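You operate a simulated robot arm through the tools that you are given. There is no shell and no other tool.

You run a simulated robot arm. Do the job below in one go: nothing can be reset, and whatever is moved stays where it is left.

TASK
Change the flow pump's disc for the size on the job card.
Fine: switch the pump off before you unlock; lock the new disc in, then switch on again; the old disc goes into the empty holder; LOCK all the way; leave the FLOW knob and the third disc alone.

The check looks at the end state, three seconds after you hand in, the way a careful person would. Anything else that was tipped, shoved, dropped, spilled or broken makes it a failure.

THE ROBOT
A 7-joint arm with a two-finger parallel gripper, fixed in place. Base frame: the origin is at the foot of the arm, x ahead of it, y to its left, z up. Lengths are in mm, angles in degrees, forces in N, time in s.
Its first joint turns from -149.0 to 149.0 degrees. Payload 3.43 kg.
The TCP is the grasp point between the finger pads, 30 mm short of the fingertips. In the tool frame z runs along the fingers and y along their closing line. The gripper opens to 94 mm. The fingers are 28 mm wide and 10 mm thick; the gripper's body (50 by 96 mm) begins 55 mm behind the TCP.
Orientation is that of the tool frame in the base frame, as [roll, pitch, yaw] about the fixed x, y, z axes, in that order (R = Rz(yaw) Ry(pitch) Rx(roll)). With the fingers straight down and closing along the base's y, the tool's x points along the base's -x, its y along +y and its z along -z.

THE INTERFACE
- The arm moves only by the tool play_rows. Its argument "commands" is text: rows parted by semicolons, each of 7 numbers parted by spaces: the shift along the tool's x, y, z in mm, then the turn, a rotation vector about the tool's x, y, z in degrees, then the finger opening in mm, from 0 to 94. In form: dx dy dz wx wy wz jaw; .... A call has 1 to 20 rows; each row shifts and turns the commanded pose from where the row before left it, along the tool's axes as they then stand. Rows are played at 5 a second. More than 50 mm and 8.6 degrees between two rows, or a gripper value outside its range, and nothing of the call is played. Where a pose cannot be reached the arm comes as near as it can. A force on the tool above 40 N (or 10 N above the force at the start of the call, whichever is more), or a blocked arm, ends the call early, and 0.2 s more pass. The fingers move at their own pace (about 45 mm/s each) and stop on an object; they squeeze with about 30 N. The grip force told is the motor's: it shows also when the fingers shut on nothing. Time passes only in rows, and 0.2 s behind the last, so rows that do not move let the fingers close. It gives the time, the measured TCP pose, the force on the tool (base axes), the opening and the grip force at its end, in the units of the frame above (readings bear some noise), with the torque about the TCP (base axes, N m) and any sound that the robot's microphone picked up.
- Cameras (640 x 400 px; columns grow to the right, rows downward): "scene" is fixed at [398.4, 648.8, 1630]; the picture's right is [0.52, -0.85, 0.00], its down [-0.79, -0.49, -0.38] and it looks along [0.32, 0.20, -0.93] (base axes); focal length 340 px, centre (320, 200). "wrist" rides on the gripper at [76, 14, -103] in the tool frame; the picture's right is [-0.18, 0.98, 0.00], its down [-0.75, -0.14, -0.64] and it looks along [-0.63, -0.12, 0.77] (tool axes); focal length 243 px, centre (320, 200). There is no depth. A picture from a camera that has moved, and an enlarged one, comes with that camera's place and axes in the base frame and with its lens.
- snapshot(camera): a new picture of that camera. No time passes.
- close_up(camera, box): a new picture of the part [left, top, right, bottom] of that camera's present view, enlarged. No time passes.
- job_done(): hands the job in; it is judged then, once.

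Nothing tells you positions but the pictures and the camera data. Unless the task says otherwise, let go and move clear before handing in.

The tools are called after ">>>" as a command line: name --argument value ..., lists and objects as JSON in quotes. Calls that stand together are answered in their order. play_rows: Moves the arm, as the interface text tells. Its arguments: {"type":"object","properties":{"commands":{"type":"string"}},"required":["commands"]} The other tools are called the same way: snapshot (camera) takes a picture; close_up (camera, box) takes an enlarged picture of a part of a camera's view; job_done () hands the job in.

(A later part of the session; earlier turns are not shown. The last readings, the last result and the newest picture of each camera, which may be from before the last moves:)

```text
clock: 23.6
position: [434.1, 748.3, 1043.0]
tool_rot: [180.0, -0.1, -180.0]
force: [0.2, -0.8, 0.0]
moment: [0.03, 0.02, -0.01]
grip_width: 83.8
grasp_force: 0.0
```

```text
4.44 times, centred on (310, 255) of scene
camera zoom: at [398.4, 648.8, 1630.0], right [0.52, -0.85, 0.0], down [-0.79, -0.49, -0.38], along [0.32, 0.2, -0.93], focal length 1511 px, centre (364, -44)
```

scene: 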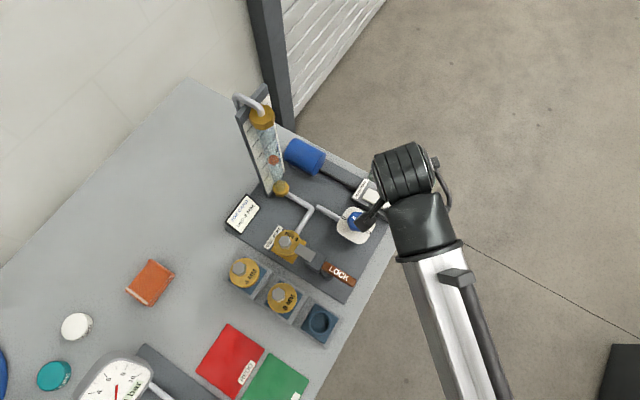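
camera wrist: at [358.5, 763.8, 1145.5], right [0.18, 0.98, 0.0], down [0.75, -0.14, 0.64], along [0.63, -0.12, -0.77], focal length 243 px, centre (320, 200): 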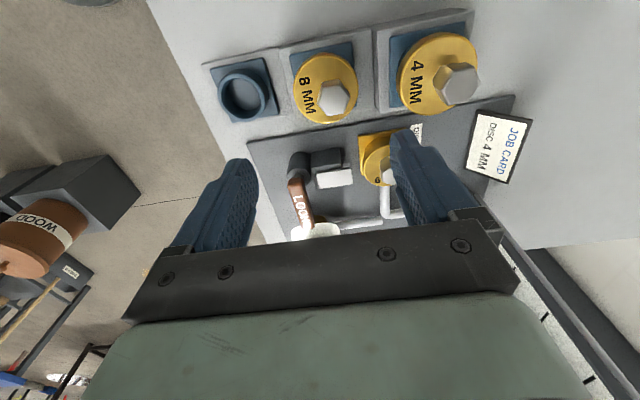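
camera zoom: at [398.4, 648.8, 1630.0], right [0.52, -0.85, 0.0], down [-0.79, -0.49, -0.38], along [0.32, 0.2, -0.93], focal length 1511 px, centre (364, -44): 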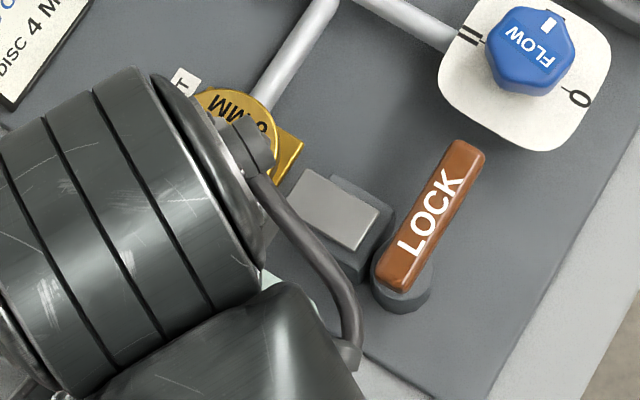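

The lever stands at 90° and the bolt is back. I'll now enlarge the discs and empty holder to measure them precisely.

>>> close_up --camera "wrist" --box '[200, 40, 360, 140]'

>>> close_up --camera "wrist" --box '[360, 20, 520, 120]'

>>> close_up --camera "wrist" --box '[320, 100, 480, 200]'

```text
4.00 times, centred on (280, 90) of wrist
camera zoom: at [358.5, 763.8, 1145.5], right [0.18, 0.98, 0.0], down [0.75, -0.14, 0.64], along [0.63, -0.12, -0.77], focal length 970 px, centre (480, 640)
```

zoom: 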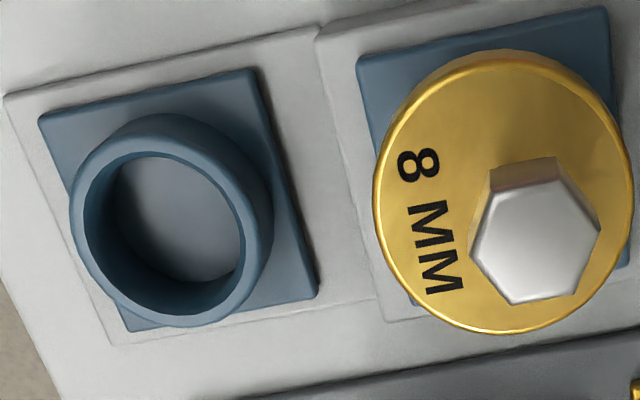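

```text
4.00 times, centred on (440, 70) of wrist
camera zoom: at [358.5, 763.8, 1145.5], right [0.18, 0.98, 0.0], down [0.75, -0.14, 0.64], along [0.63, -0.12, -0.77], focal length 970 px, centre (-160, 720)
```

zoom: 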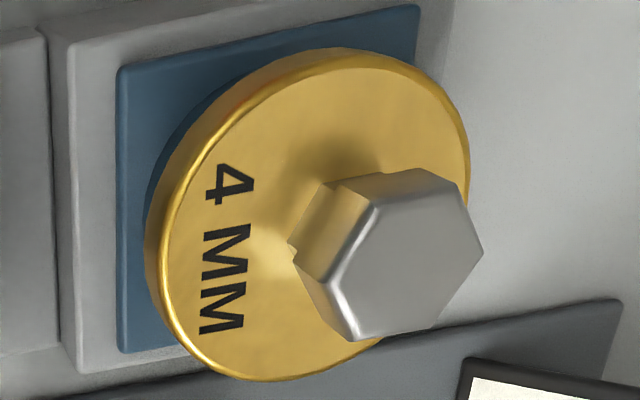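

```text
4.00 times, centred on (400, 150) of wrist
camera zoom: at [358.5, 763.8, 1145.5], right [0.18, 0.98, 0.0], down [0.75, -0.14, 0.64], along [0.63, -0.12, -0.77], focal length 970 px, centre (0, 400)
```

zoom: 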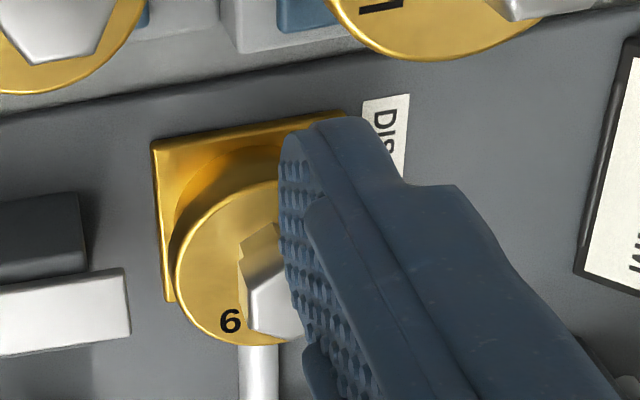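

I need the 6 MM knob unobstructed, so I'll shift toward +y to put it between the fingers in view.

>>> play_rows --commands "0 30 0 0 0 0 94; 0 30 0 0 0 0 94; 0 0 0 0 0 0 94"

>>> snapshot --camera "wrist"

>>> close_up --camera "wrist" --box '[240, 110, 400, 210]'

>>> close_up --camera "wrist" --box '[280, 30, 440, 130]'

```text
clock: 24.4
position: [434.8, 808.9, 1042.6]
tool_rot: [179.9, 0.0, 180.0]
force: [0.2, 0.1, 0.1]
moment: [0.0, -0.02, 0.0]
grip_width: 93.7
grasp_force: 0.0
```

```text
taken
camera wrist: at [358.0, 823.4, 1145.5], right [0.18, 0.98, 0.0], down [0.75, -0.14, 0.64], along [0.63, -0.12, -0.77], focal length 243 px, centre (320, 200)
```

wrist: 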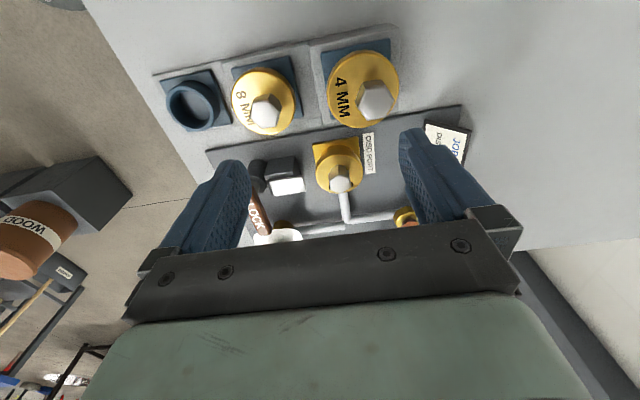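

```text
4.00 times, centred on (320, 160) of wrist
camera zoom: at [358.0, 823.4, 1145.5], right [0.18, 0.98, 0.0], down [0.75, -0.14, 0.64], along [0.63, -0.12, -0.77], focal length 970 px, centre (320, 360)
```

zoom: 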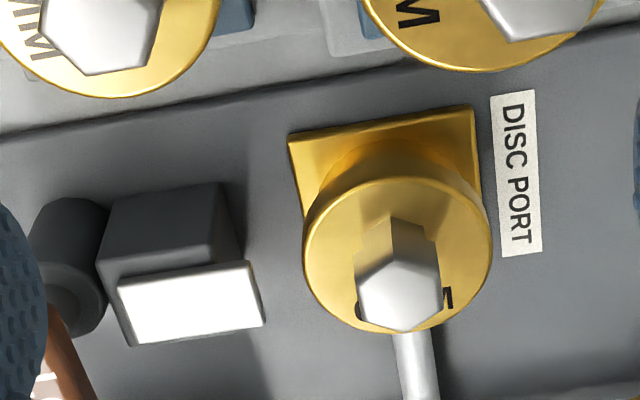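

```text
4.00 times, centred on (360, 80) of wrist
camera zoom: at [358.0, 823.4, 1145.5], right [0.18, 0.98, 0.0], down [0.75, -0.14, 0.64], along [0.63, -0.12, -0.77], focal length 970 px, centre (160, 680)
```

zoom: 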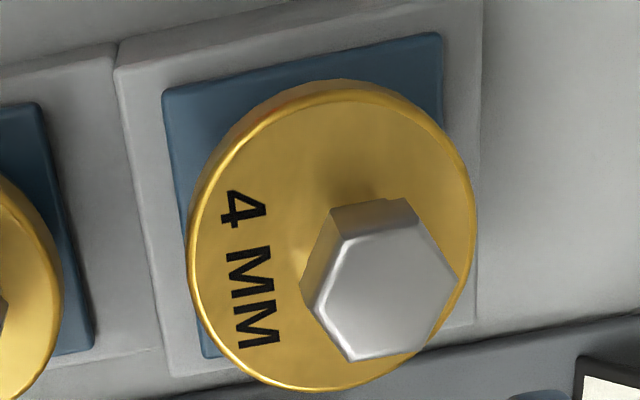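

The knob positions come out near (522, 815) for 6 MM in the port, (425, 853) for 4 MM and (426, 763) for 8 MM; the empty ring is near (424, 667). I'll zoom in on hex orientations and the ring.

>>> close_up --camera "wrist" --box '[310, 135, 374, 200]'

>>> close_up --camera "wrist" --box '[330, 50, 410, 130]'

>>> close_up --camera "wrist" --box '[140, 60, 240, 140]'

>>> close_up --camera "wrist" --box '[225, 60, 305, 140]'

```text
6.15 times, centred on (342, 168) of wrist
camera zoom: at [358.0, 823.4, 1145.5], right [0.18, 0.98, 0.0], down [0.75, -0.14, 0.64], along [0.63, -0.12, -0.77], focal length 1493 px, centre (185, 400)
```

zoom: 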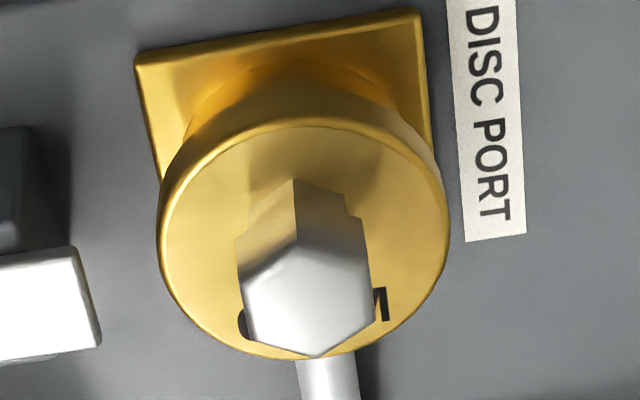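

```text
5.00 times, centred on (370, 90) of wrist
camera zoom: at [358.0, 823.4, 1145.5], right [0.18, 0.98, 0.0], down [0.75, -0.14, 0.64], along [0.63, -0.12, -0.77], focal length 1213 px, centre (70, 750)
```

zoom: 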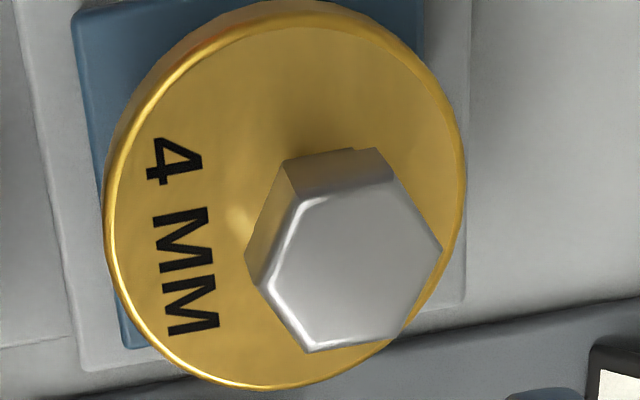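

```text
5.00 times, centred on (190, 100) of wrist
camera zoom: at [358.0, 823.4, 1145.5], right [0.18, 0.98, 0.0], down [0.75, -0.14, 0.64], along [0.63, -0.12, -0.77], focal length 1213 px, centre (970, 700)
```

zoom: 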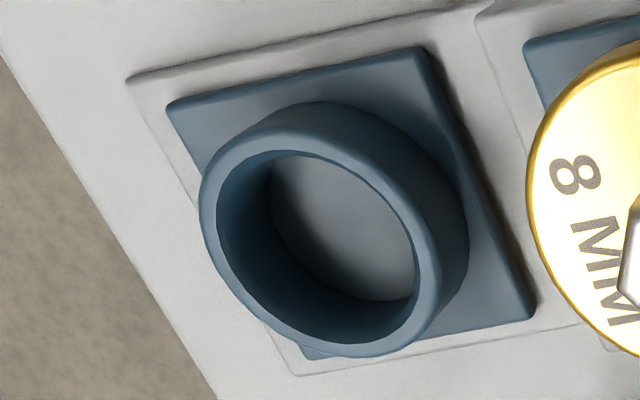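

```text
5.00 times, centred on (265, 100) of wrist
camera zoom: at [358.0, 823.4, 1145.5], right [0.18, 0.98, 0.0], down [0.75, -0.14, 0.64], along [0.63, -0.12, -0.77], focal length 1213 px, centre (595, 700)
```

zoom: 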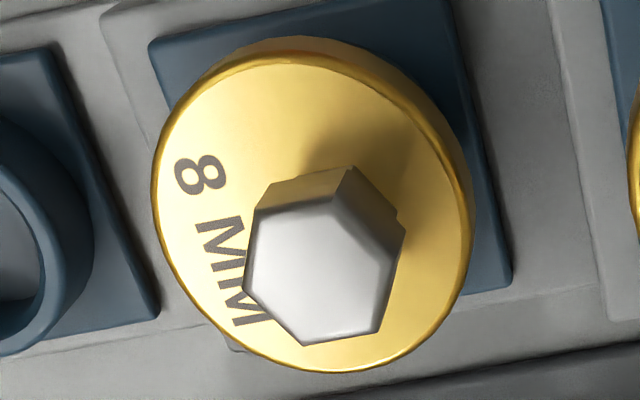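

The 6 MM hex has its flats facing ±y, so the present yaw grips it squarely; the 4 MM hex is turned by 30°. I'll move above the 6 MM knob and lower to just over it.

>>> play_rows --commands "-44.5 3.1 0 0 0 0 70; -44.5 3.1 0 0 0 0 54; 0 0 36 0 0 0 54; 0 0 36 0 0 0 54; 0 0 0 0 0 0 54"

>>> snapshot --camera "wrist"

>>> close_up --camera "wrist" --box '[240, 80, 400, 180]'

>>> close_up --camera "scene" --box '[240, 200, 350, 280]'

```text
clock: 25.6
position: [522.6, 815.3, 973.0]
tool_rot: [180.0, -0.1, -180.0]
force: [0.3, -0.7, -0.1]
moment: [-0.01, 0.02, -0.02]
grip_width: 54.1
grasp_force: 0.1
```

```text
taken
camera wrist: at [446.9, 830.4, 1074.2], right [0.18, 0.98, 0.0], down [0.75, -0.14, 0.64], along [0.63, -0.12, -0.77], focal length 243 px, centre (320, 200)
```

wrist: 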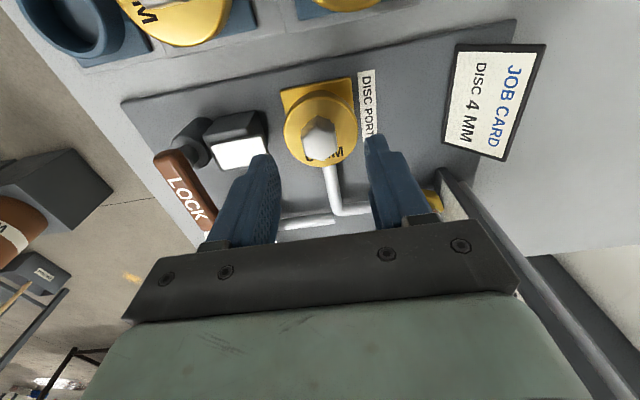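

```text
4.00 times, centred on (320, 130) of wrist
camera zoom: at [446.9, 830.4, 1074.2], right [0.18, 0.98, 0.0], down [0.75, -0.14, 0.64], along [0.63, -0.12, -0.77], focal length 970 px, centre (320, 480)
```

zoom: 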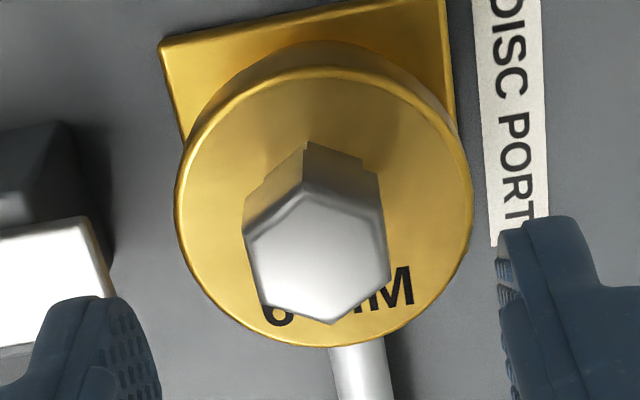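

```text
5.00 times, centred on (295, 240) of scene
camera zoom: at [398.4, 648.8, 1630.0], right [0.52, -0.85, 0.0], down [-0.79, -0.49, -0.38], along [0.32, 0.2, -0.93], focal length 1700 px, centre (445, 0)
```

zoom: 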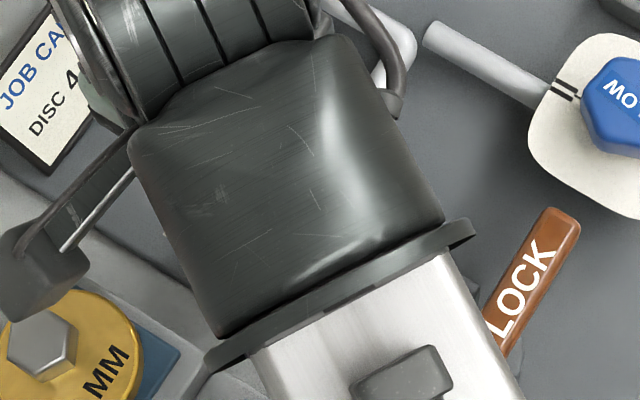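

The knob sits centred between the open fingers to within about half a millimetre. I'll lower 36 mm and close on it.

>>> play_rows --commands "0 0 12 0 0 0 54; 0 0 12 0 0 0 54; 0 0 6 0 0 0 54; 0 0 5 0 0 0 54; 0 0 0 0 0 0 54"

>>> close_up --camera "wrist" --box '[240, 80, 400, 180]'

```text
clock: 26.8
position: [522.7, 814.7, 935.7]
tool_rot: [-180.0, 0.0, -179.9]
force: [0.1, 0.1, 0.4]
moment: [0.03, 0.0, -0.02]
grip_width: 54.0
grasp_force: 0.1
```

```text
4.00 times, centred on (320, 130) of wrist
camera zoom: at [447.3, 830.1, 1037.9], right [0.18, 0.98, 0.0], down [0.75, -0.14, 0.64], along [0.63, -0.12, -0.77], focal length 970 px, centre (320, 480)
```

zoom: 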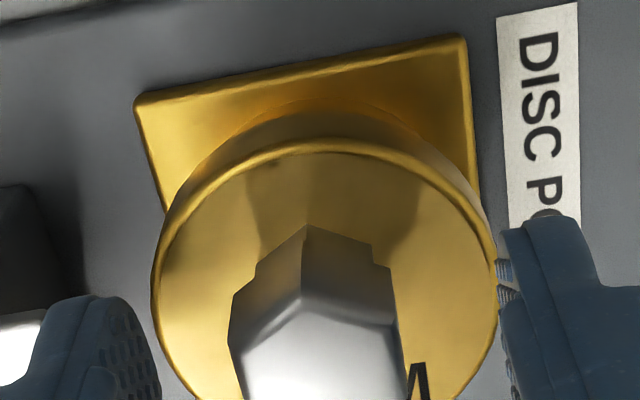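

Level with the knob and no contact. I'll close the fingers on the hex.

>>> play_rows --commands "0 0 0 0 0 0 20; 0 0 0 0 0 0 15; 0 0 0 0 0 0 10; 0 0 0 0 0 0 10; 0 0 0 0 0 0 10"

>>> snapshot --camera "wrist"

```text
clock: 28.0
position: [523.3, 815.1, 935.7]
tool_rot: [-179.9, 0.0, 180.0]
force: [0.0, 1.0, -0.2]
moment: [-0.02, -0.02, 0.0]
grip_width: 25.2
grasp_force: 30.7
```

```text
taken
camera wrist: at [447.3, 830.1, 1038.1], right [0.18, 0.98, 0.0], down [0.75, -0.14, 0.64], along [0.63, -0.12, -0.77], focal length 243 px, centre (320, 200)
```

wrist: 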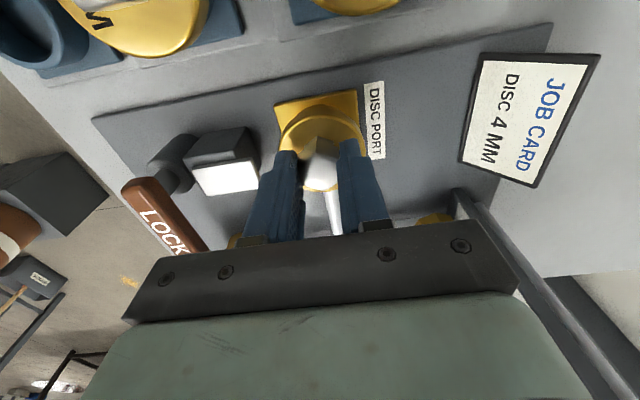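

Gripped at 25 mm across the flats with 30 N. I'll lift gently and check that the disc comes free.

>>> play_rows --commands "0 0 -5 0 0 0 10; 0 0 -5 0 0 0 10; 0 0 -5 0 0 0 10; 0 0 -5 0 0 0 10; 0 0 0 0 0 0 10"

>>> snapshot --camera "wrist"

```text
clock: 29.2
position: [523.2, 815.0, 957.1]
tool_rot: [179.9, 0.0, -179.9]
force: [-0.5, 0.2, -1.3]
moment: [-0.01, -0.02, -0.01]
grip_width: 25.1
grasp_force: 30.2
```

```text
taken
camera wrist: at [447.4, 830.1, 1058.4], right [0.18, 0.98, 0.0], down [0.75, -0.14, 0.64], along [0.63, -0.12, -0.77], focal length 243 px, centre (320, 200)
```

wrist: 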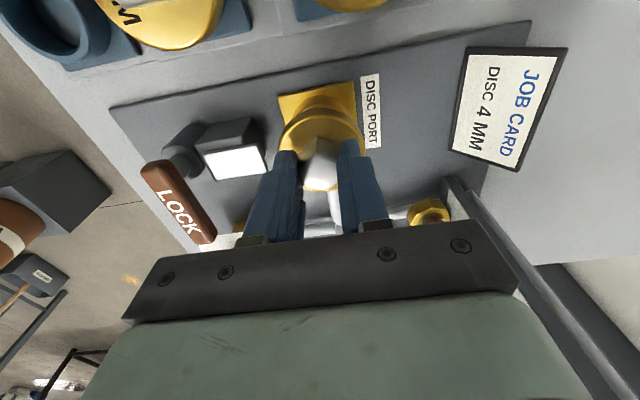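

The disc is free and hanging in the grip. I'll lift it clear and carry it over toward the empty holder.

>>> play_rows --commands "0 0 -30 0 0 0 10; 0 0 -30 0 0 0 10; 0 0 -30 0 0 0 10; 20 -35 0 0 0 0 10; 20 -38 0 0 0 0 10; 20 -38 0 0 0 0 10; 20 -38 0 0 0 0 10; 18.7 0 0 0 0 0 10; 0 0 0 0 0 0 10"

>>> snapshot --camera "wrist"

>>> snapshot --camera "scene"

```text
clock: 31.2
position: [425.3, 665.9, 1046.0]
tool_rot: [-179.9, 0.0, -180.0]
force: [0.1, -0.3, -1.8]
moment: [-0.01, 0.0, -0.01]
grip_width: 24.9
grasp_force: 29.7
```

```text
taken
camera wrist: at [349.4, 680.6, 1148.1], right [0.18, 0.98, 0.0], down [0.75, -0.14, 0.64], along [0.63, -0.12, -0.77], focal length 243 px, centre (320, 200)
```

wrist: 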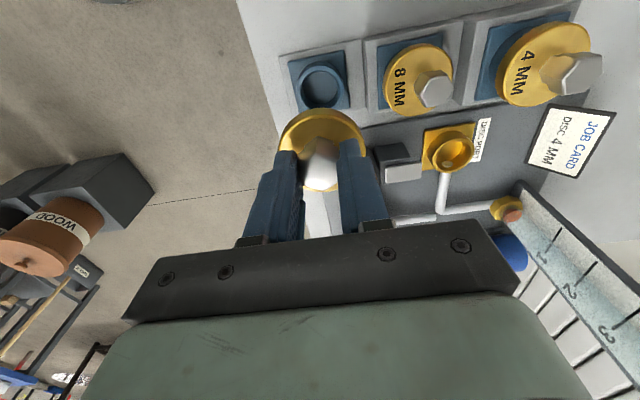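

```text
taken
```

scene: 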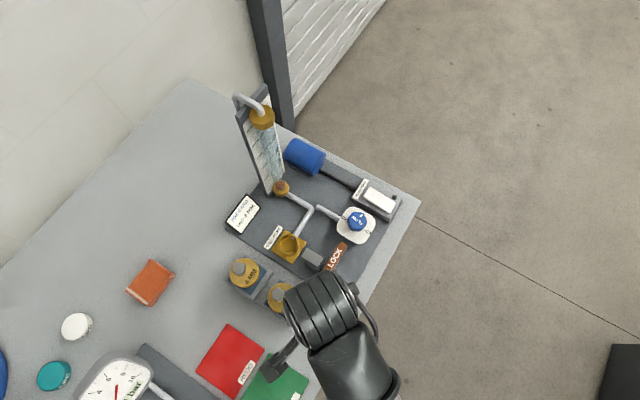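

I'm above the empty holder with the old disc. I'll zoom in on the ring and the now-open port to fix their centres.

>>> close_up --camera "wrist" --box '[270, 40, 370, 120]'

>>> close_up --camera "wrist" --box '[400, 100, 500, 190]'

>>> close_up --camera "scene" --box '[260, 215, 330, 285]'

>>> close_up --camera "wrist" --box '[260, 90, 390, 200]'

```text
5.00 times, centred on (320, 80) of wrist
camera zoom: at [349.4, 680.6, 1148.1], right [0.18, 0.98, 0.0], down [0.75, -0.14, 0.64], along [0.63, -0.12, -0.77], focal length 1213 px, centre (320, 800)
```

zoom: 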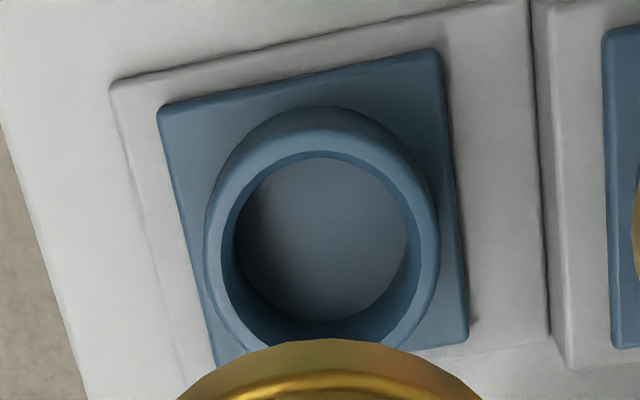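

```text
4.44 times, centred on (450, 145) of wrist
camera zoom: at [349.4, 680.6, 1148.1], right [0.18, 0.98, 0.0], down [0.75, -0.14, 0.64], along [0.63, -0.12, -0.77], focal length 1078 px, centre (-258, 444)
```

zoom: 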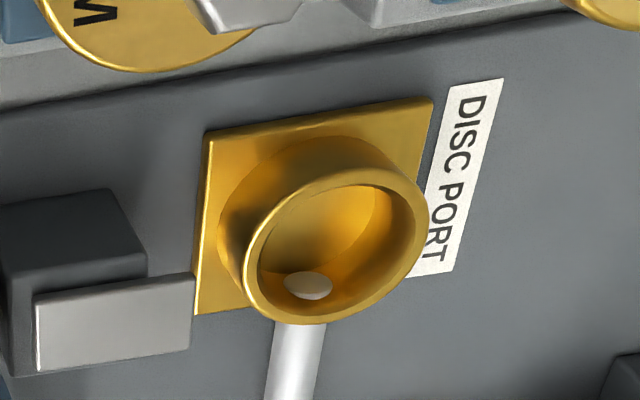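

```text
5.71 times, centred on (295, 250) of scene
camera zoom: at [398.4, 648.8, 1630.0], right [0.52, -0.85, 0.0], down [-0.79, -0.49, -0.38], along [0.32, 0.2, -0.93], focal length 1943 px, centre (463, -86)
```

zoom: 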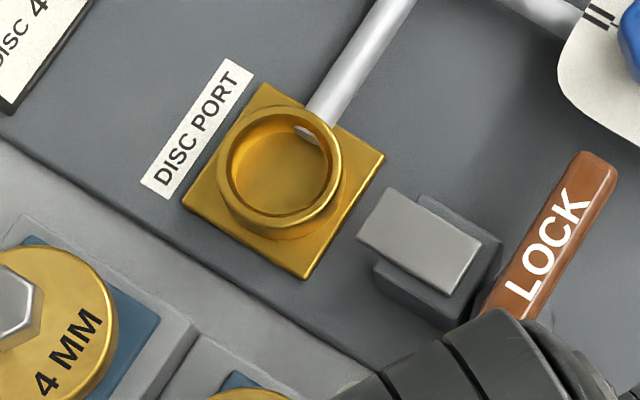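

```text
3.64 times, centred on (325, 145) of wrist
camera zoom: at [349.4, 680.6, 1148.1], right [0.18, 0.98, 0.0], down [0.75, -0.14, 0.64], along [0.63, -0.12, -0.77], focal length 882 px, centre (302, 400)
```

zoom: 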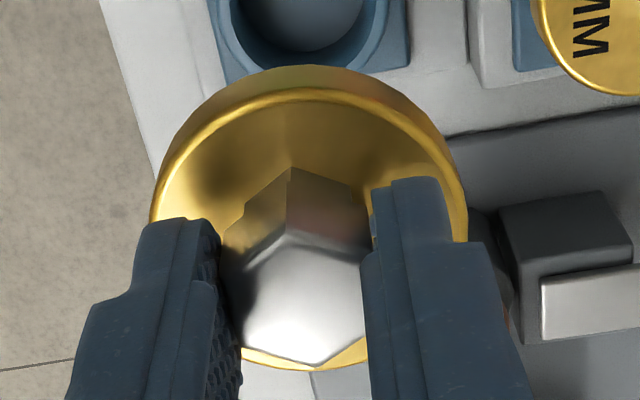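

The holder ring's centre works out at about (424.4, 666.5), within a millimetre of where I am, with its rim near z≈877. I'll lower in stages, then use small steps with force checks.

>>> play_rows --commands "1 -0.2 0 0 0 0 10; 0 0 30 0 0 0 10; 0 0 30 0 0 0 10; 0 0 25 0 0 0 10; 0 0 5 0 0 0 10; 0 0 0 0 0 0 10"

>>> snapshot --camera "wrist"

>>> close_up --camera "wrist" --box '[240, 60, 400, 160]'

>>> close_up --camera "scene" --box '[270, 280, 370, 360]'

```text
clock: 32.6
position: [423.7, 666.0, 954.8]
tool_rot: [179.9, -0.1, 179.9]
force: [-1.6, 0.1, -0.8]
moment: [0.0, 0.1, 0.0]
grip_width: 24.9
grasp_force: 30.1
```

```text
taken
camera wrist: at [348.1, 680.6, 1057.8], right [0.18, 0.98, 0.0], down [0.75, -0.14, 0.64], along [0.63, -0.12, -0.77], focal length 243 px, centre (320, 200)
```

wrist: 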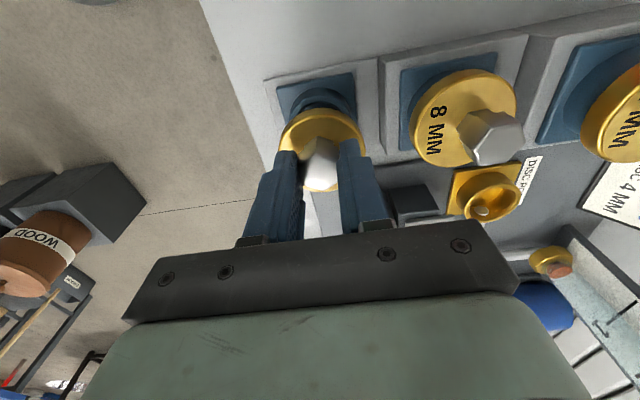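

```text
4.00 times, centred on (320, 110) of wrist
camera zoom: at [348.1, 680.6, 1057.8], right [0.18, 0.98, 0.0], down [0.75, -0.14, 0.64], along [0.63, -0.12, -0.77], focal length 970 px, centre (320, 560)
```

zoom: 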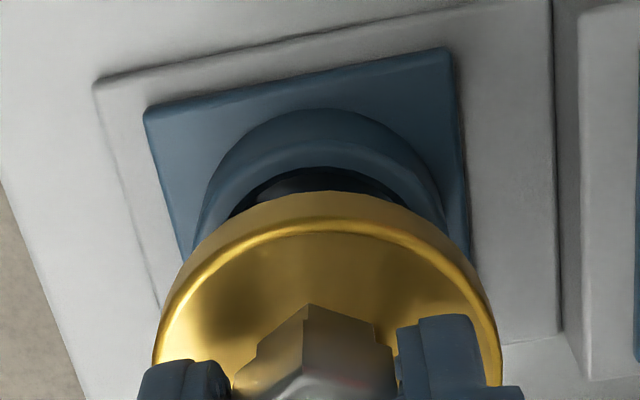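

```text
5.00 times, centred on (320, 320) of scene
camera zoom: at [398.4, 648.8, 1630.0], right [0.52, -0.85, 0.0], down [-0.79, -0.49, -0.38], along [0.32, 0.2, -0.93], focal length 1700 px, centre (320, -400)
```

zoom: 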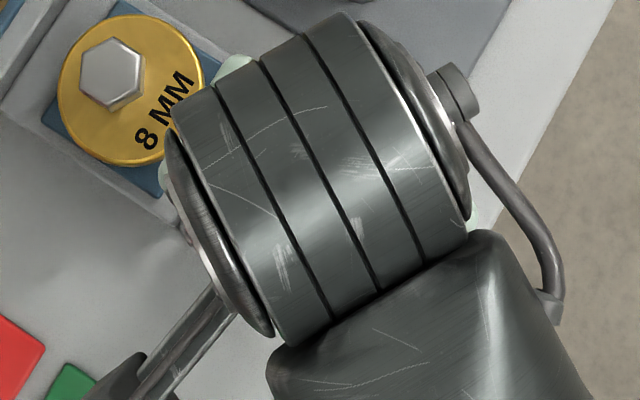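

I'll take a still reading to see whether that slight side force is contact or noise.

>>> play_rows --commands "0 0 0 0 0 0 10; 0 0 0 0 0 0 10"

>>> close_up --camera "wrist" --box '[270, 70, 370, 135]'

```text
clock: 33.2
position: [424.4, 665.0, 956.5]
tool_rot: [-180.0, 0.0, -179.9]
force: [-1.2, 0.0, -1.0]
moment: [0.0, 0.04, -0.02]
grip_width: 24.9
grasp_force: 29.8
```

```text
6.15 times, centred on (320, 102) of wrist
camera zoom: at [348.2, 680.6, 1058.0], right [0.18, 0.98, 0.0], down [0.75, -0.14, 0.64], along [0.63, -0.12, -0.77], focal length 1493 px, centre (320, 800)
```

zoom: 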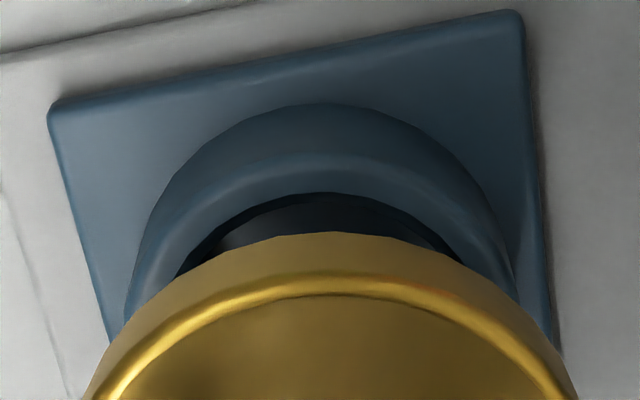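

No contact yet; that was noise. The rim's edge suggests the holder's centre is about 1 mm further in +x, so I'll shift and go on lowering in small steps.

>>> play_rows --commands "-1.2 0.2 0 0 0 0 10; 0 0 5 0 0 0 10; 0 0 4 0 0 0 10; 0 0 3 0 0 0 10; 0 0 0 0 0 0 10"

>>> close_up --camera "wrist" --box '[240, 60, 400, 160]'

```text
clock: 34.4
position: [426.3, 666.3, 943.6]
tool_rot: [179.9, 0.0, -180.0]
force: [-4.6, 0.2, -1.9]
moment: [-0.01, 0.33, 0.0]
grip_width: 24.8
grasp_force: 30.4
```

```text
4.00 times, centred on (320, 110) of wrist
camera zoom: at [349.2, 680.5, 1045.9], right [0.18, 0.98, 0.0], down [0.75, -0.14, 0.64], along [0.63, -0.12, -0.77], focal length 970 px, centre (320, 560)
```

zoom: 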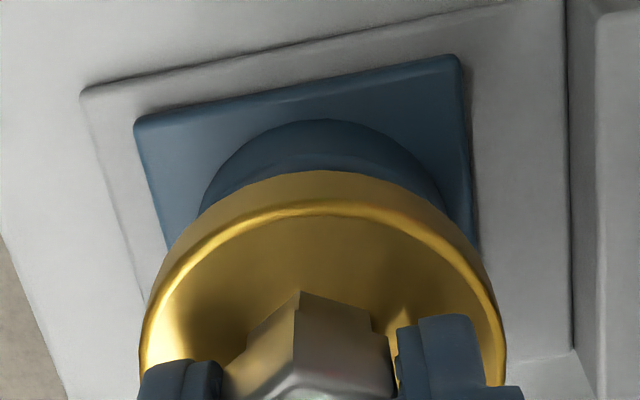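

There is a −4.6 N side force with a moment that puts the contact ~72 mm below the TCP, so the disc's stem is already in the ring and pressing its +x wall. I'll ease back in −x until the force vanishes.

>>> play_rows --commands "0.8 0 0 0 0 0 10; 0.7 0 0 0 0 0 10; 0 0 0 0 0 0 10; 0 0 0 0 0 0 10"

>>> play_rows --commands "0.8 0 0 0 0 0 10; 0 0 0 0 0 0 10; 0 0 0 0 0 0 10"

```text
clock: 35.4
position: [423.8, 665.1, 942.9]
tool_rot: [180.0, 0.0, -179.9]
force: [-0.4, 0.8, -0.9]
moment: [-0.01, 0.02, 0.02]
grip_width: 24.7
grasp_force: 30.4
```

```text
clock: 36.2
position: [422.7, 666.5, 943.8]
tool_rot: [180.0, -0.1, -180.0]
force: [-0.1, -0.4, -1.4]
moment: [-0.02, 0.0, 0.0]
grip_width: 24.8
grasp_force: 30.0
```

The side force is gone. I'll lower further in 2 mm steps, checking forces.

>>> play_rows --commands "0 0 2 0 0 0 10; 0 0 2 0 0 0 10; 0 0 2 0 0 0 10; 0 0 0 0 0 0 10"

>>> close_up --camera "wrist" --box '[240, 60, 400, 160]'

```text
clock: 37.2
position: [423.0, 665.9, 937.5]
tool_rot: [-179.9, 0.0, 180.0]
force: [0.6, 0.6, -1.9]
moment: [0.05, -0.13, -0.02]
grip_width: 24.7
grasp_force: 29.8
```

```text
4.00 times, centred on (320, 110) of wrist
camera zoom: at [346.9, 680.7, 1039.9], right [0.18, 0.98, 0.0], down [0.75, -0.14, 0.64], along [0.63, -0.12, -0.77], focal length 970 px, centre (320, 560)
```

zoom: 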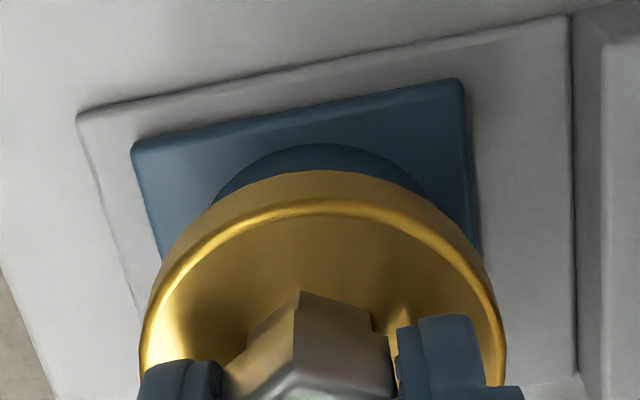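

A slight moment the other way says the fit is tight and the centre is about half a millimetre +x. I'll shift 0.4 mm and continue down.

>>> play_rows --commands "-0.4 0 0 0 0 0 10; 0 0 2 0 0 0 10; 0 0 2 0 0 0 10; 0 0 0 0 0 0 10; 0 0 0 0 0 0 10"

>>> close_up --camera "wrist" --box '[240, 60, 400, 160]'

```text
clock: 38.4
position: [424.4, 665.9, 934.0]
tool_rot: [-180.0, 0.0, -180.0]
force: [-0.9, 0.2, -1.1]
moment: [-0.01, -0.02, 0.0]
grip_width: 24.8
grasp_force: 30.0
```

```text
4.00 times, centred on (320, 110) of wrist
camera zoom: at [347.1, 680.6, 1036.1], right [0.18, 0.98, 0.0], down [0.75, -0.14, 0.64], along [0.63, -0.12, -0.77], focal length 970 px, centre (320, 560)
```

zoom: 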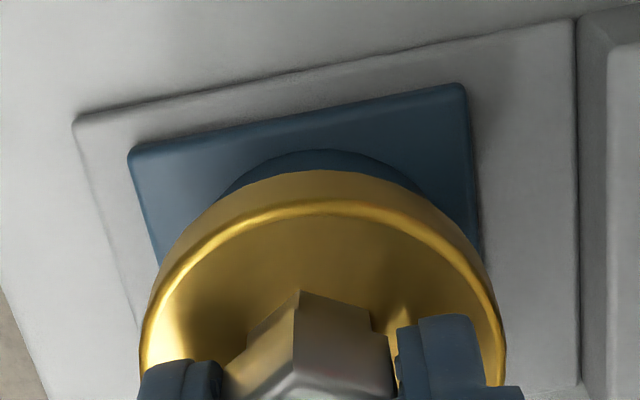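

Forces are close to zero and it is going in. I'll continue down in 2 mm steps until it seats.

>>> play_rows --commands "0 0 2 0 0 0 10; 0 0 2 0 0 0 10; 0 0 2 0 0 0 10; 0 0 0 0 0 0 10"

>>> play_rows --commands "0 0 2 0 0 0 10; 0 0 1.5 0 0 0 10; 0 0 0 0 0 0 10"

>>> close_up --camera "wrist" --box '[240, 60, 400, 160]'

```text
clock: 39.4
position: [422.2, 664.6, 929.5]
tool_rot: [179.9, 0.1, -180.0]
force: [-1.4, 0.9, 22.1]
moment: [-0.12, -0.52, 0.06]
grip_width: 24.6
grasp_force: 29.8
```

```text
clock: 40.2
position: [421.5, 666.0, 926.1]
tool_rot: [179.9, 0.0, -180.0]
force: [-3.2, 3.8, 35.1]
moment: [-0.28, 0.26, -0.04]
grip_width: 24.9
grasp_force: 29.9
```

```text
4.00 times, centred on (320, 110) of wrist
camera zoom: at [346.6, 680.4, 1028.0], right [0.18, 0.98, 0.0], down [0.75, -0.14, 0.64], along [0.63, -0.12, -0.77], focal length 970 px, centre (320, 560)
```

zoom: 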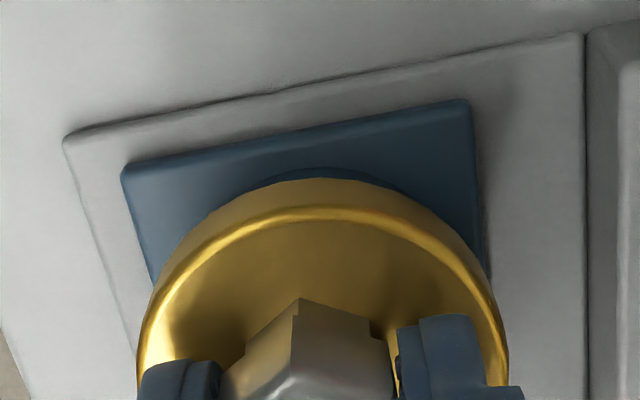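

The vertical force has risen to 35 N, so it is either seated or binding. I'll look closely before doing anything else.

>>> close_up --camera "wrist" --box '[270, 80, 370, 145]'

>>> snapshot --camera "wrist"

```text
6.15 times, centred on (320, 112) of wrist
camera zoom: at [346.6, 680.4, 1028.0], right [0.18, 0.98, 0.0], down [0.75, -0.14, 0.64], along [0.63, -0.12, -0.77], focal length 1493 px, centre (320, 738)
```

zoom: 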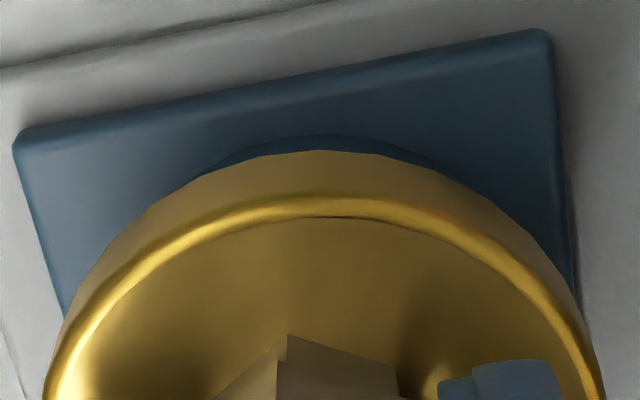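

```text
taken
camera wrist: at [346.6, 680.4, 1028.0], right [0.18, 0.98, 0.0], down [0.75, -0.14, 0.64], along [0.63, -0.12, -0.77], focal length 243 px, centre (320, 200)
```

wrist: 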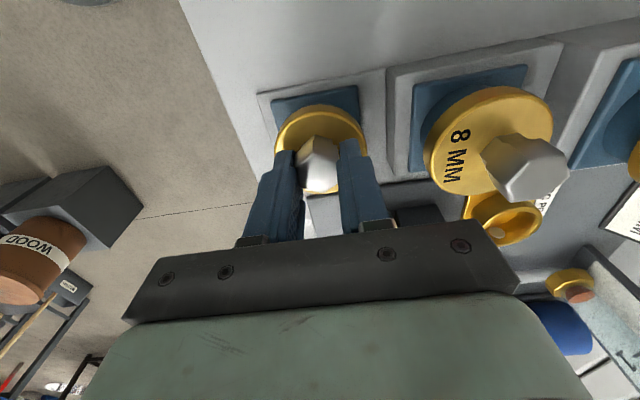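

Working from plate and rim positions, the disc's underside coincides with the ring's rim at z≈883, so it is seated and the extra force was me pushing. I'll relieve the pressure by 2 mm and then open.

>>> play_rows --commands "0 0 -1 0 0 0 10; 0 0 -1 0 0 0 10; 0 0 0 0 0 0 10"

```text
clock: 41.0
position: [421.8, 665.8, 926.1]
tool_rot: [-179.9, 0.0, 180.0]
force: [-2.5, 0.2, 2.0]
moment: [0.17, 0.15, 0.04]
grip_width: 25.0
grasp_force: 29.9
```

The vertical force is almost gone. I'll open the fingers and rise straight up.

>>> play_rows --commands "0 0 0 0 0 0 30; 0 0 0 0 0 0 45; 0 0 0 0 0 0 54; 0 0 -10 0 0 0 54; 0 0 -20 0 0 0 54; 0 0 -40 0 0 0 54; 0 0 -45 0 0 0 54; 0 0 0 0 0 0 54"

>>> snapshot --camera "wrist"

>>> close_up --camera "wrist" --box '[240, 20, 400, 120]'

>>> snapshot --camera "scene"

```text
clock: 42.8
position: [422.5, 665.4, 1042.8]
tool_rot: [180.0, 0.1, 179.9]
force: [1.2, 0.2, 1.0]
moment: [0.01, -0.03, 0.0]
grip_width: 54.3
grasp_force: 0.0
```

```text
taken
camera wrist: at [346.9, 680.3, 1144.2], right [0.18, 0.98, 0.0], down [0.75, -0.14, 0.64], along [0.63, -0.12, -0.77], focal length 243 px, centre (320, 200)
```

wrist: 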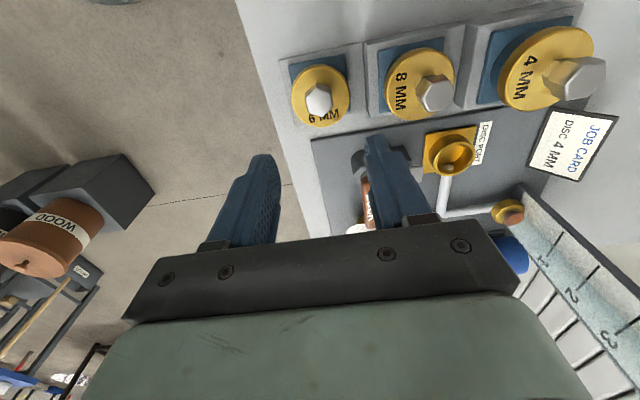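

```text
4.00 times, centred on (320, 70) of wrist
camera zoom: at [346.9, 680.3, 1144.2], right [0.18, 0.98, 0.0], down [0.75, -0.14, 0.64], along [0.63, -0.12, -0.77], focal length 970 px, centre (320, 720)
```

zoom: 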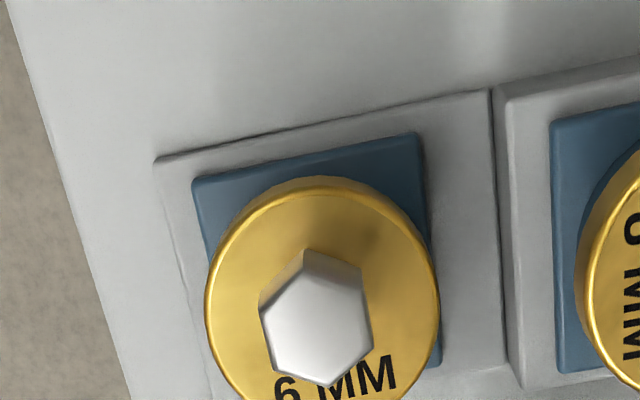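

```text
taken
```

scene: 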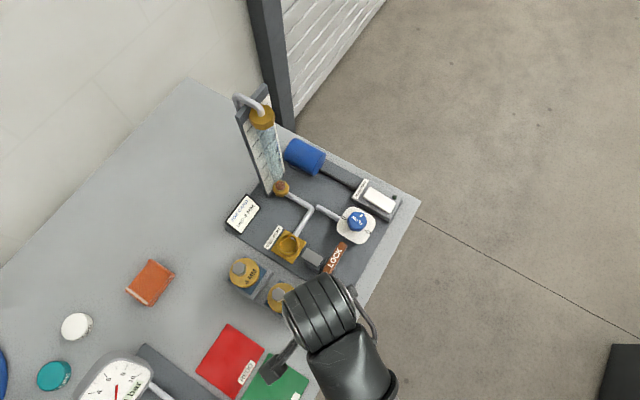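

The old disc now stands in the formerly empty holder. Next I'll move over the 4 MM disc and turn the tool about 31.6° to match its flats.

>>> play_rows --commands "-0.6 46.75 0 0 0 0 54; -0.6 46.75 0 0 0 0 54; -0.6 46.75 0 0 0 0 54; -0.6 46.75 0 0 0 0 54; 0 0 0 0 0 -7.9 54; 0 0 0 0 0 -7.9 54; 0 0 0 0 0 -7.9 54; 0 0 0 0 0 -7.9 54; 0 0 0 0 0 0 54"

>>> snapshot --camera "wrist"

>>> close_up --camera "wrist" --box '[240, 80, 400, 180]'

>>> snapshot --camera "scene"

```text
clock: 44.8
position: [424.9, 853.2, 1041.8]
tool_rot: [180.0, 0.1, -148.3]
force: [-0.5, -0.1, -0.1]
moment: [0.02, -0.01, 0.02]
grip_width: 53.9
grasp_force: 0.0
```

```text
taken
camera wrist: at [352.9, 825.7, 1143.9], right [-0.36, 0.93, 0.0], down [0.72, 0.28, 0.64], along [0.6, 0.23, -0.77], focal length 243 px, centre (320, 200)
```

wrist: 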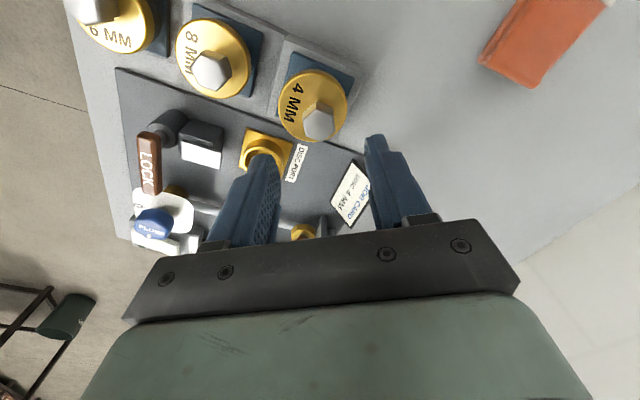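

```text
4.00 times, centred on (320, 130) of wrist
camera zoom: at [352.9, 825.7, 1143.9], right [-0.36, 0.93, 0.0], down [0.72, 0.28, 0.64], along [0.6, 0.23, -0.77], focal length 970 px, centre (320, 480)
```

zoom: 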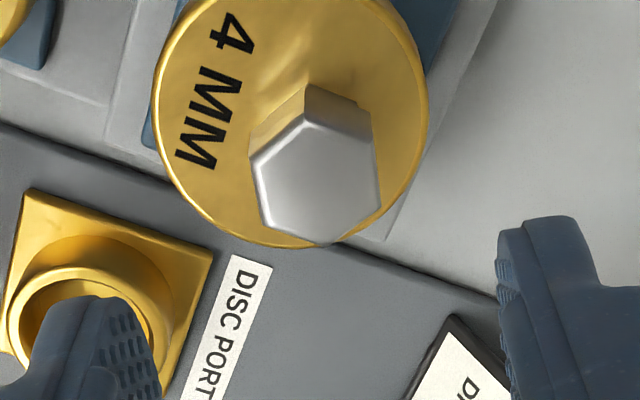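

```text
taken
```

scene: 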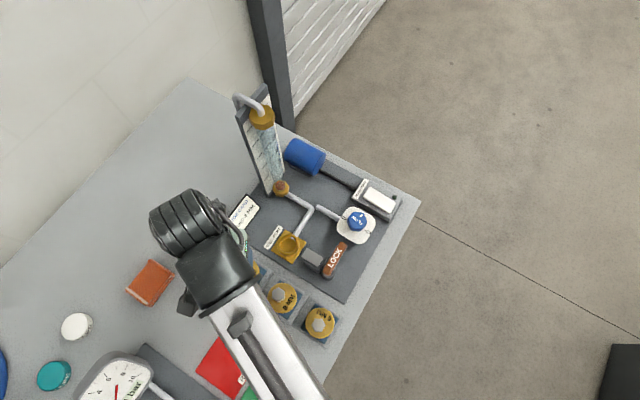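

Hex flats line up with the fingers. I'll check the 6 MM seating from the scene camera while the arm is aside, and lower partway to re-measure the 4 MM knob.

>>> close_up --camera "scene" --box '[255, 265, 355, 345]'

>>> play_rows --commands "0 -0.8 20 0 0 0 54; 0 0 20 0 0 0 54; 0 0 0 0 0 0 54"

>>> close_up --camera "wrist" --box '[240, 80, 400, 180]'

```text
5.00 times, centred on (305, 305) of scene
camera zoom: at [398.4, 648.8, 1630.0], right [0.52, -0.85, 0.0], down [-0.79, -0.49, -0.38], along [0.32, 0.2, -0.93], focal length 1700 px, centre (395, -325)
```

zoom: 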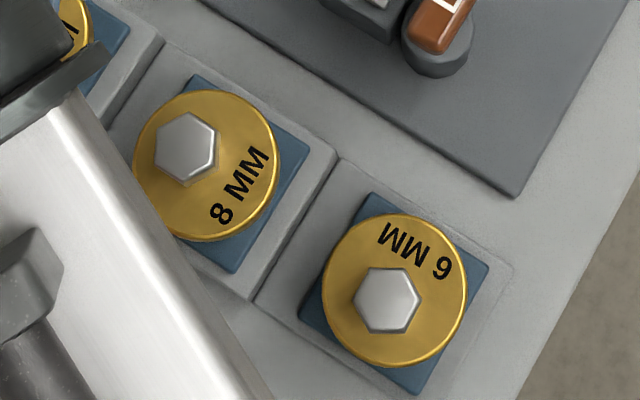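

```text
clock: 45.6
position: [425.2, 852.0, 1001.5]
tool_rot: [180.0, 0.0, -148.3]
force: [0.3, -1.2, -0.3]
moment: [0.01, 0.01, 0.0]
grip_width: 53.9
grasp_force: 0.0
```

```text
4.00 times, centred on (320, 130) of wrist
camera zoom: at [353.2, 825.0, 1103.9], right [-0.36, 0.93, 0.0], down [0.72, 0.27, 0.64], along [0.6, 0.23, -0.77], focal length 970 px, centre (320, 480)
```

zoom: 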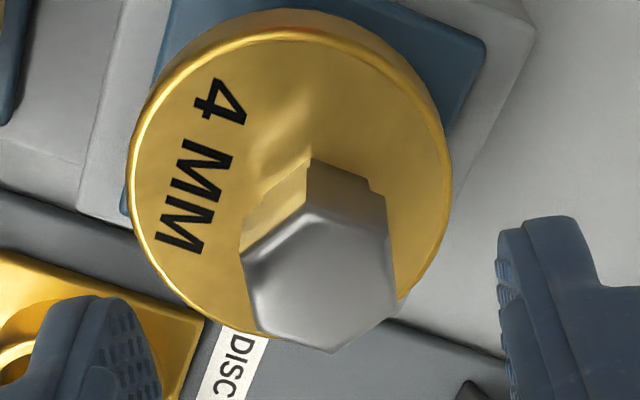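

The scene view shows the knobs sit off-centre on their discs (opposite the lettering), so the disc's own centre differs from the knob's. Before going on I want to be sure the 6 MM disc is fully down, so I'll back off for a lower, more sideways look at the rack.

>>> play_rows --commands "0 0 -40 0 0 0 54; 0 0 0 0 0 7.9 54; 0 0 0 0 0 7.9 54; 0 0 0 0 0 7.9 54; 0 0 0 0 0 7.9 54; 24 -38 0 0 0 0 54; 24 -38 0 0 0 0 54; 24 -38 0 0 0 0 54; 18 -38 0 0 0 0 54; 0 0 0 0 -8.3 0 54; 0 0 0 0 -8.3 0 54; 0 0 0 0 -8.3 0 54; 0 0 0 0 0 0 54"

>>> snapshot --camera "wrist"

```text
clock: 48.4
position: [336.2, 700.6, 1039.4]
tool_rot: [-179.9, 25.0, 180.0]
force: [0.0, -0.6, 0.0]
moment: [-0.01, -0.01, 0.01]
grip_width: 54.0
grasp_force: 0.1
```

```text
taken
camera wrist: at [223.6, 715.1, 1101.7], right [0.17, 0.98, 0.08], down [0.41, -0.14, 0.9], along [0.9, -0.12, -0.43], focal length 243 px, centre (320, 200)
```

wrist: 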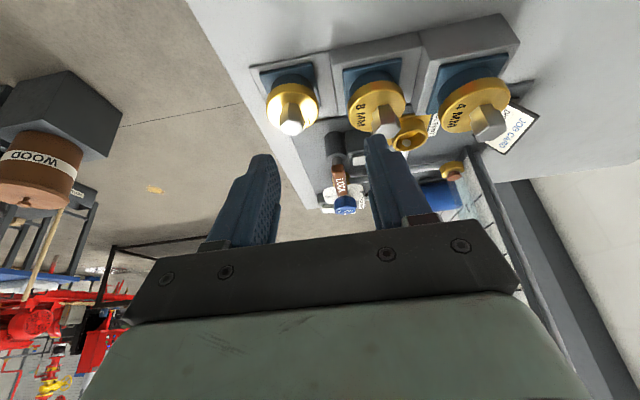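

I now have the three discs in a row from a lower angle. I'll zoom in on them to compare how they sit.

>>> close_up --camera "wrist" --box '[245, 50, 345, 145]'

>>> close_up --camera "wrist" --box '[325, 50, 425, 145]'

>>> close_up --camera "wrist" --box '[420, 45, 520, 140]'

```text
4.21 times, centred on (295, 98) of wrist
camera zoom: at [223.6, 715.1, 1101.7], right [0.17, 0.98, 0.08], down [0.41, -0.14, 0.9], along [0.9, -0.12, -0.43], focal length 1022 px, centre (425, 632)
```

zoom: 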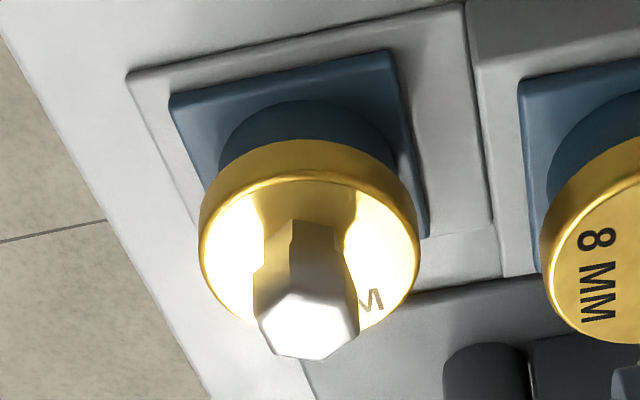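

```text
4.21 times, centred on (375, 98) of wrist
camera zoom: at [223.6, 715.1, 1101.7], right [0.17, 0.98, 0.08], down [0.41, -0.14, 0.9], along [0.9, -0.12, -0.43], focal length 1022 px, centre (88, 632)
```

zoom: 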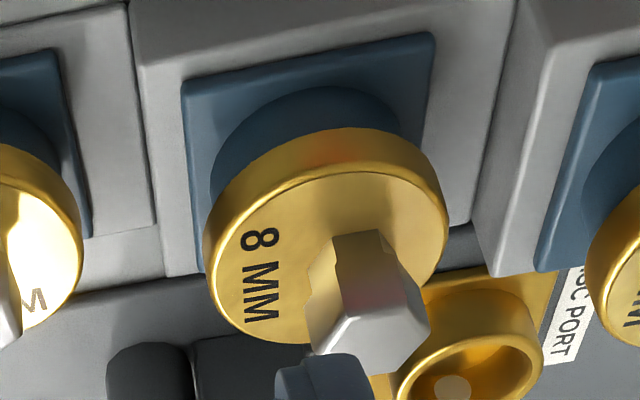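

```text
4.21 times, centred on (470, 92) of wrist
camera zoom: at [223.6, 715.1, 1101.7], right [0.17, 0.98, 0.08], down [0.41, -0.14, 0.9], along [0.9, -0.12, -0.43], focal length 1022 px, centre (-312, 653)
```

zoom: 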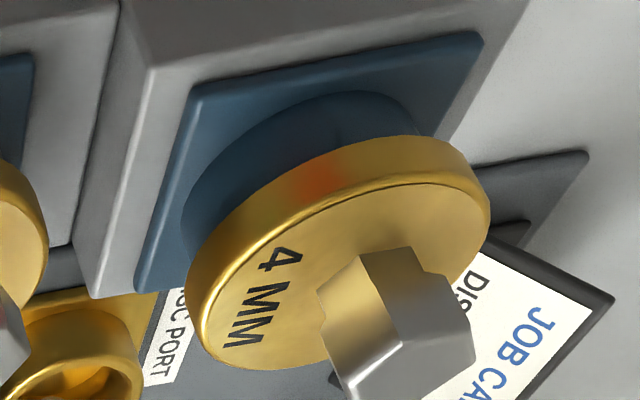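

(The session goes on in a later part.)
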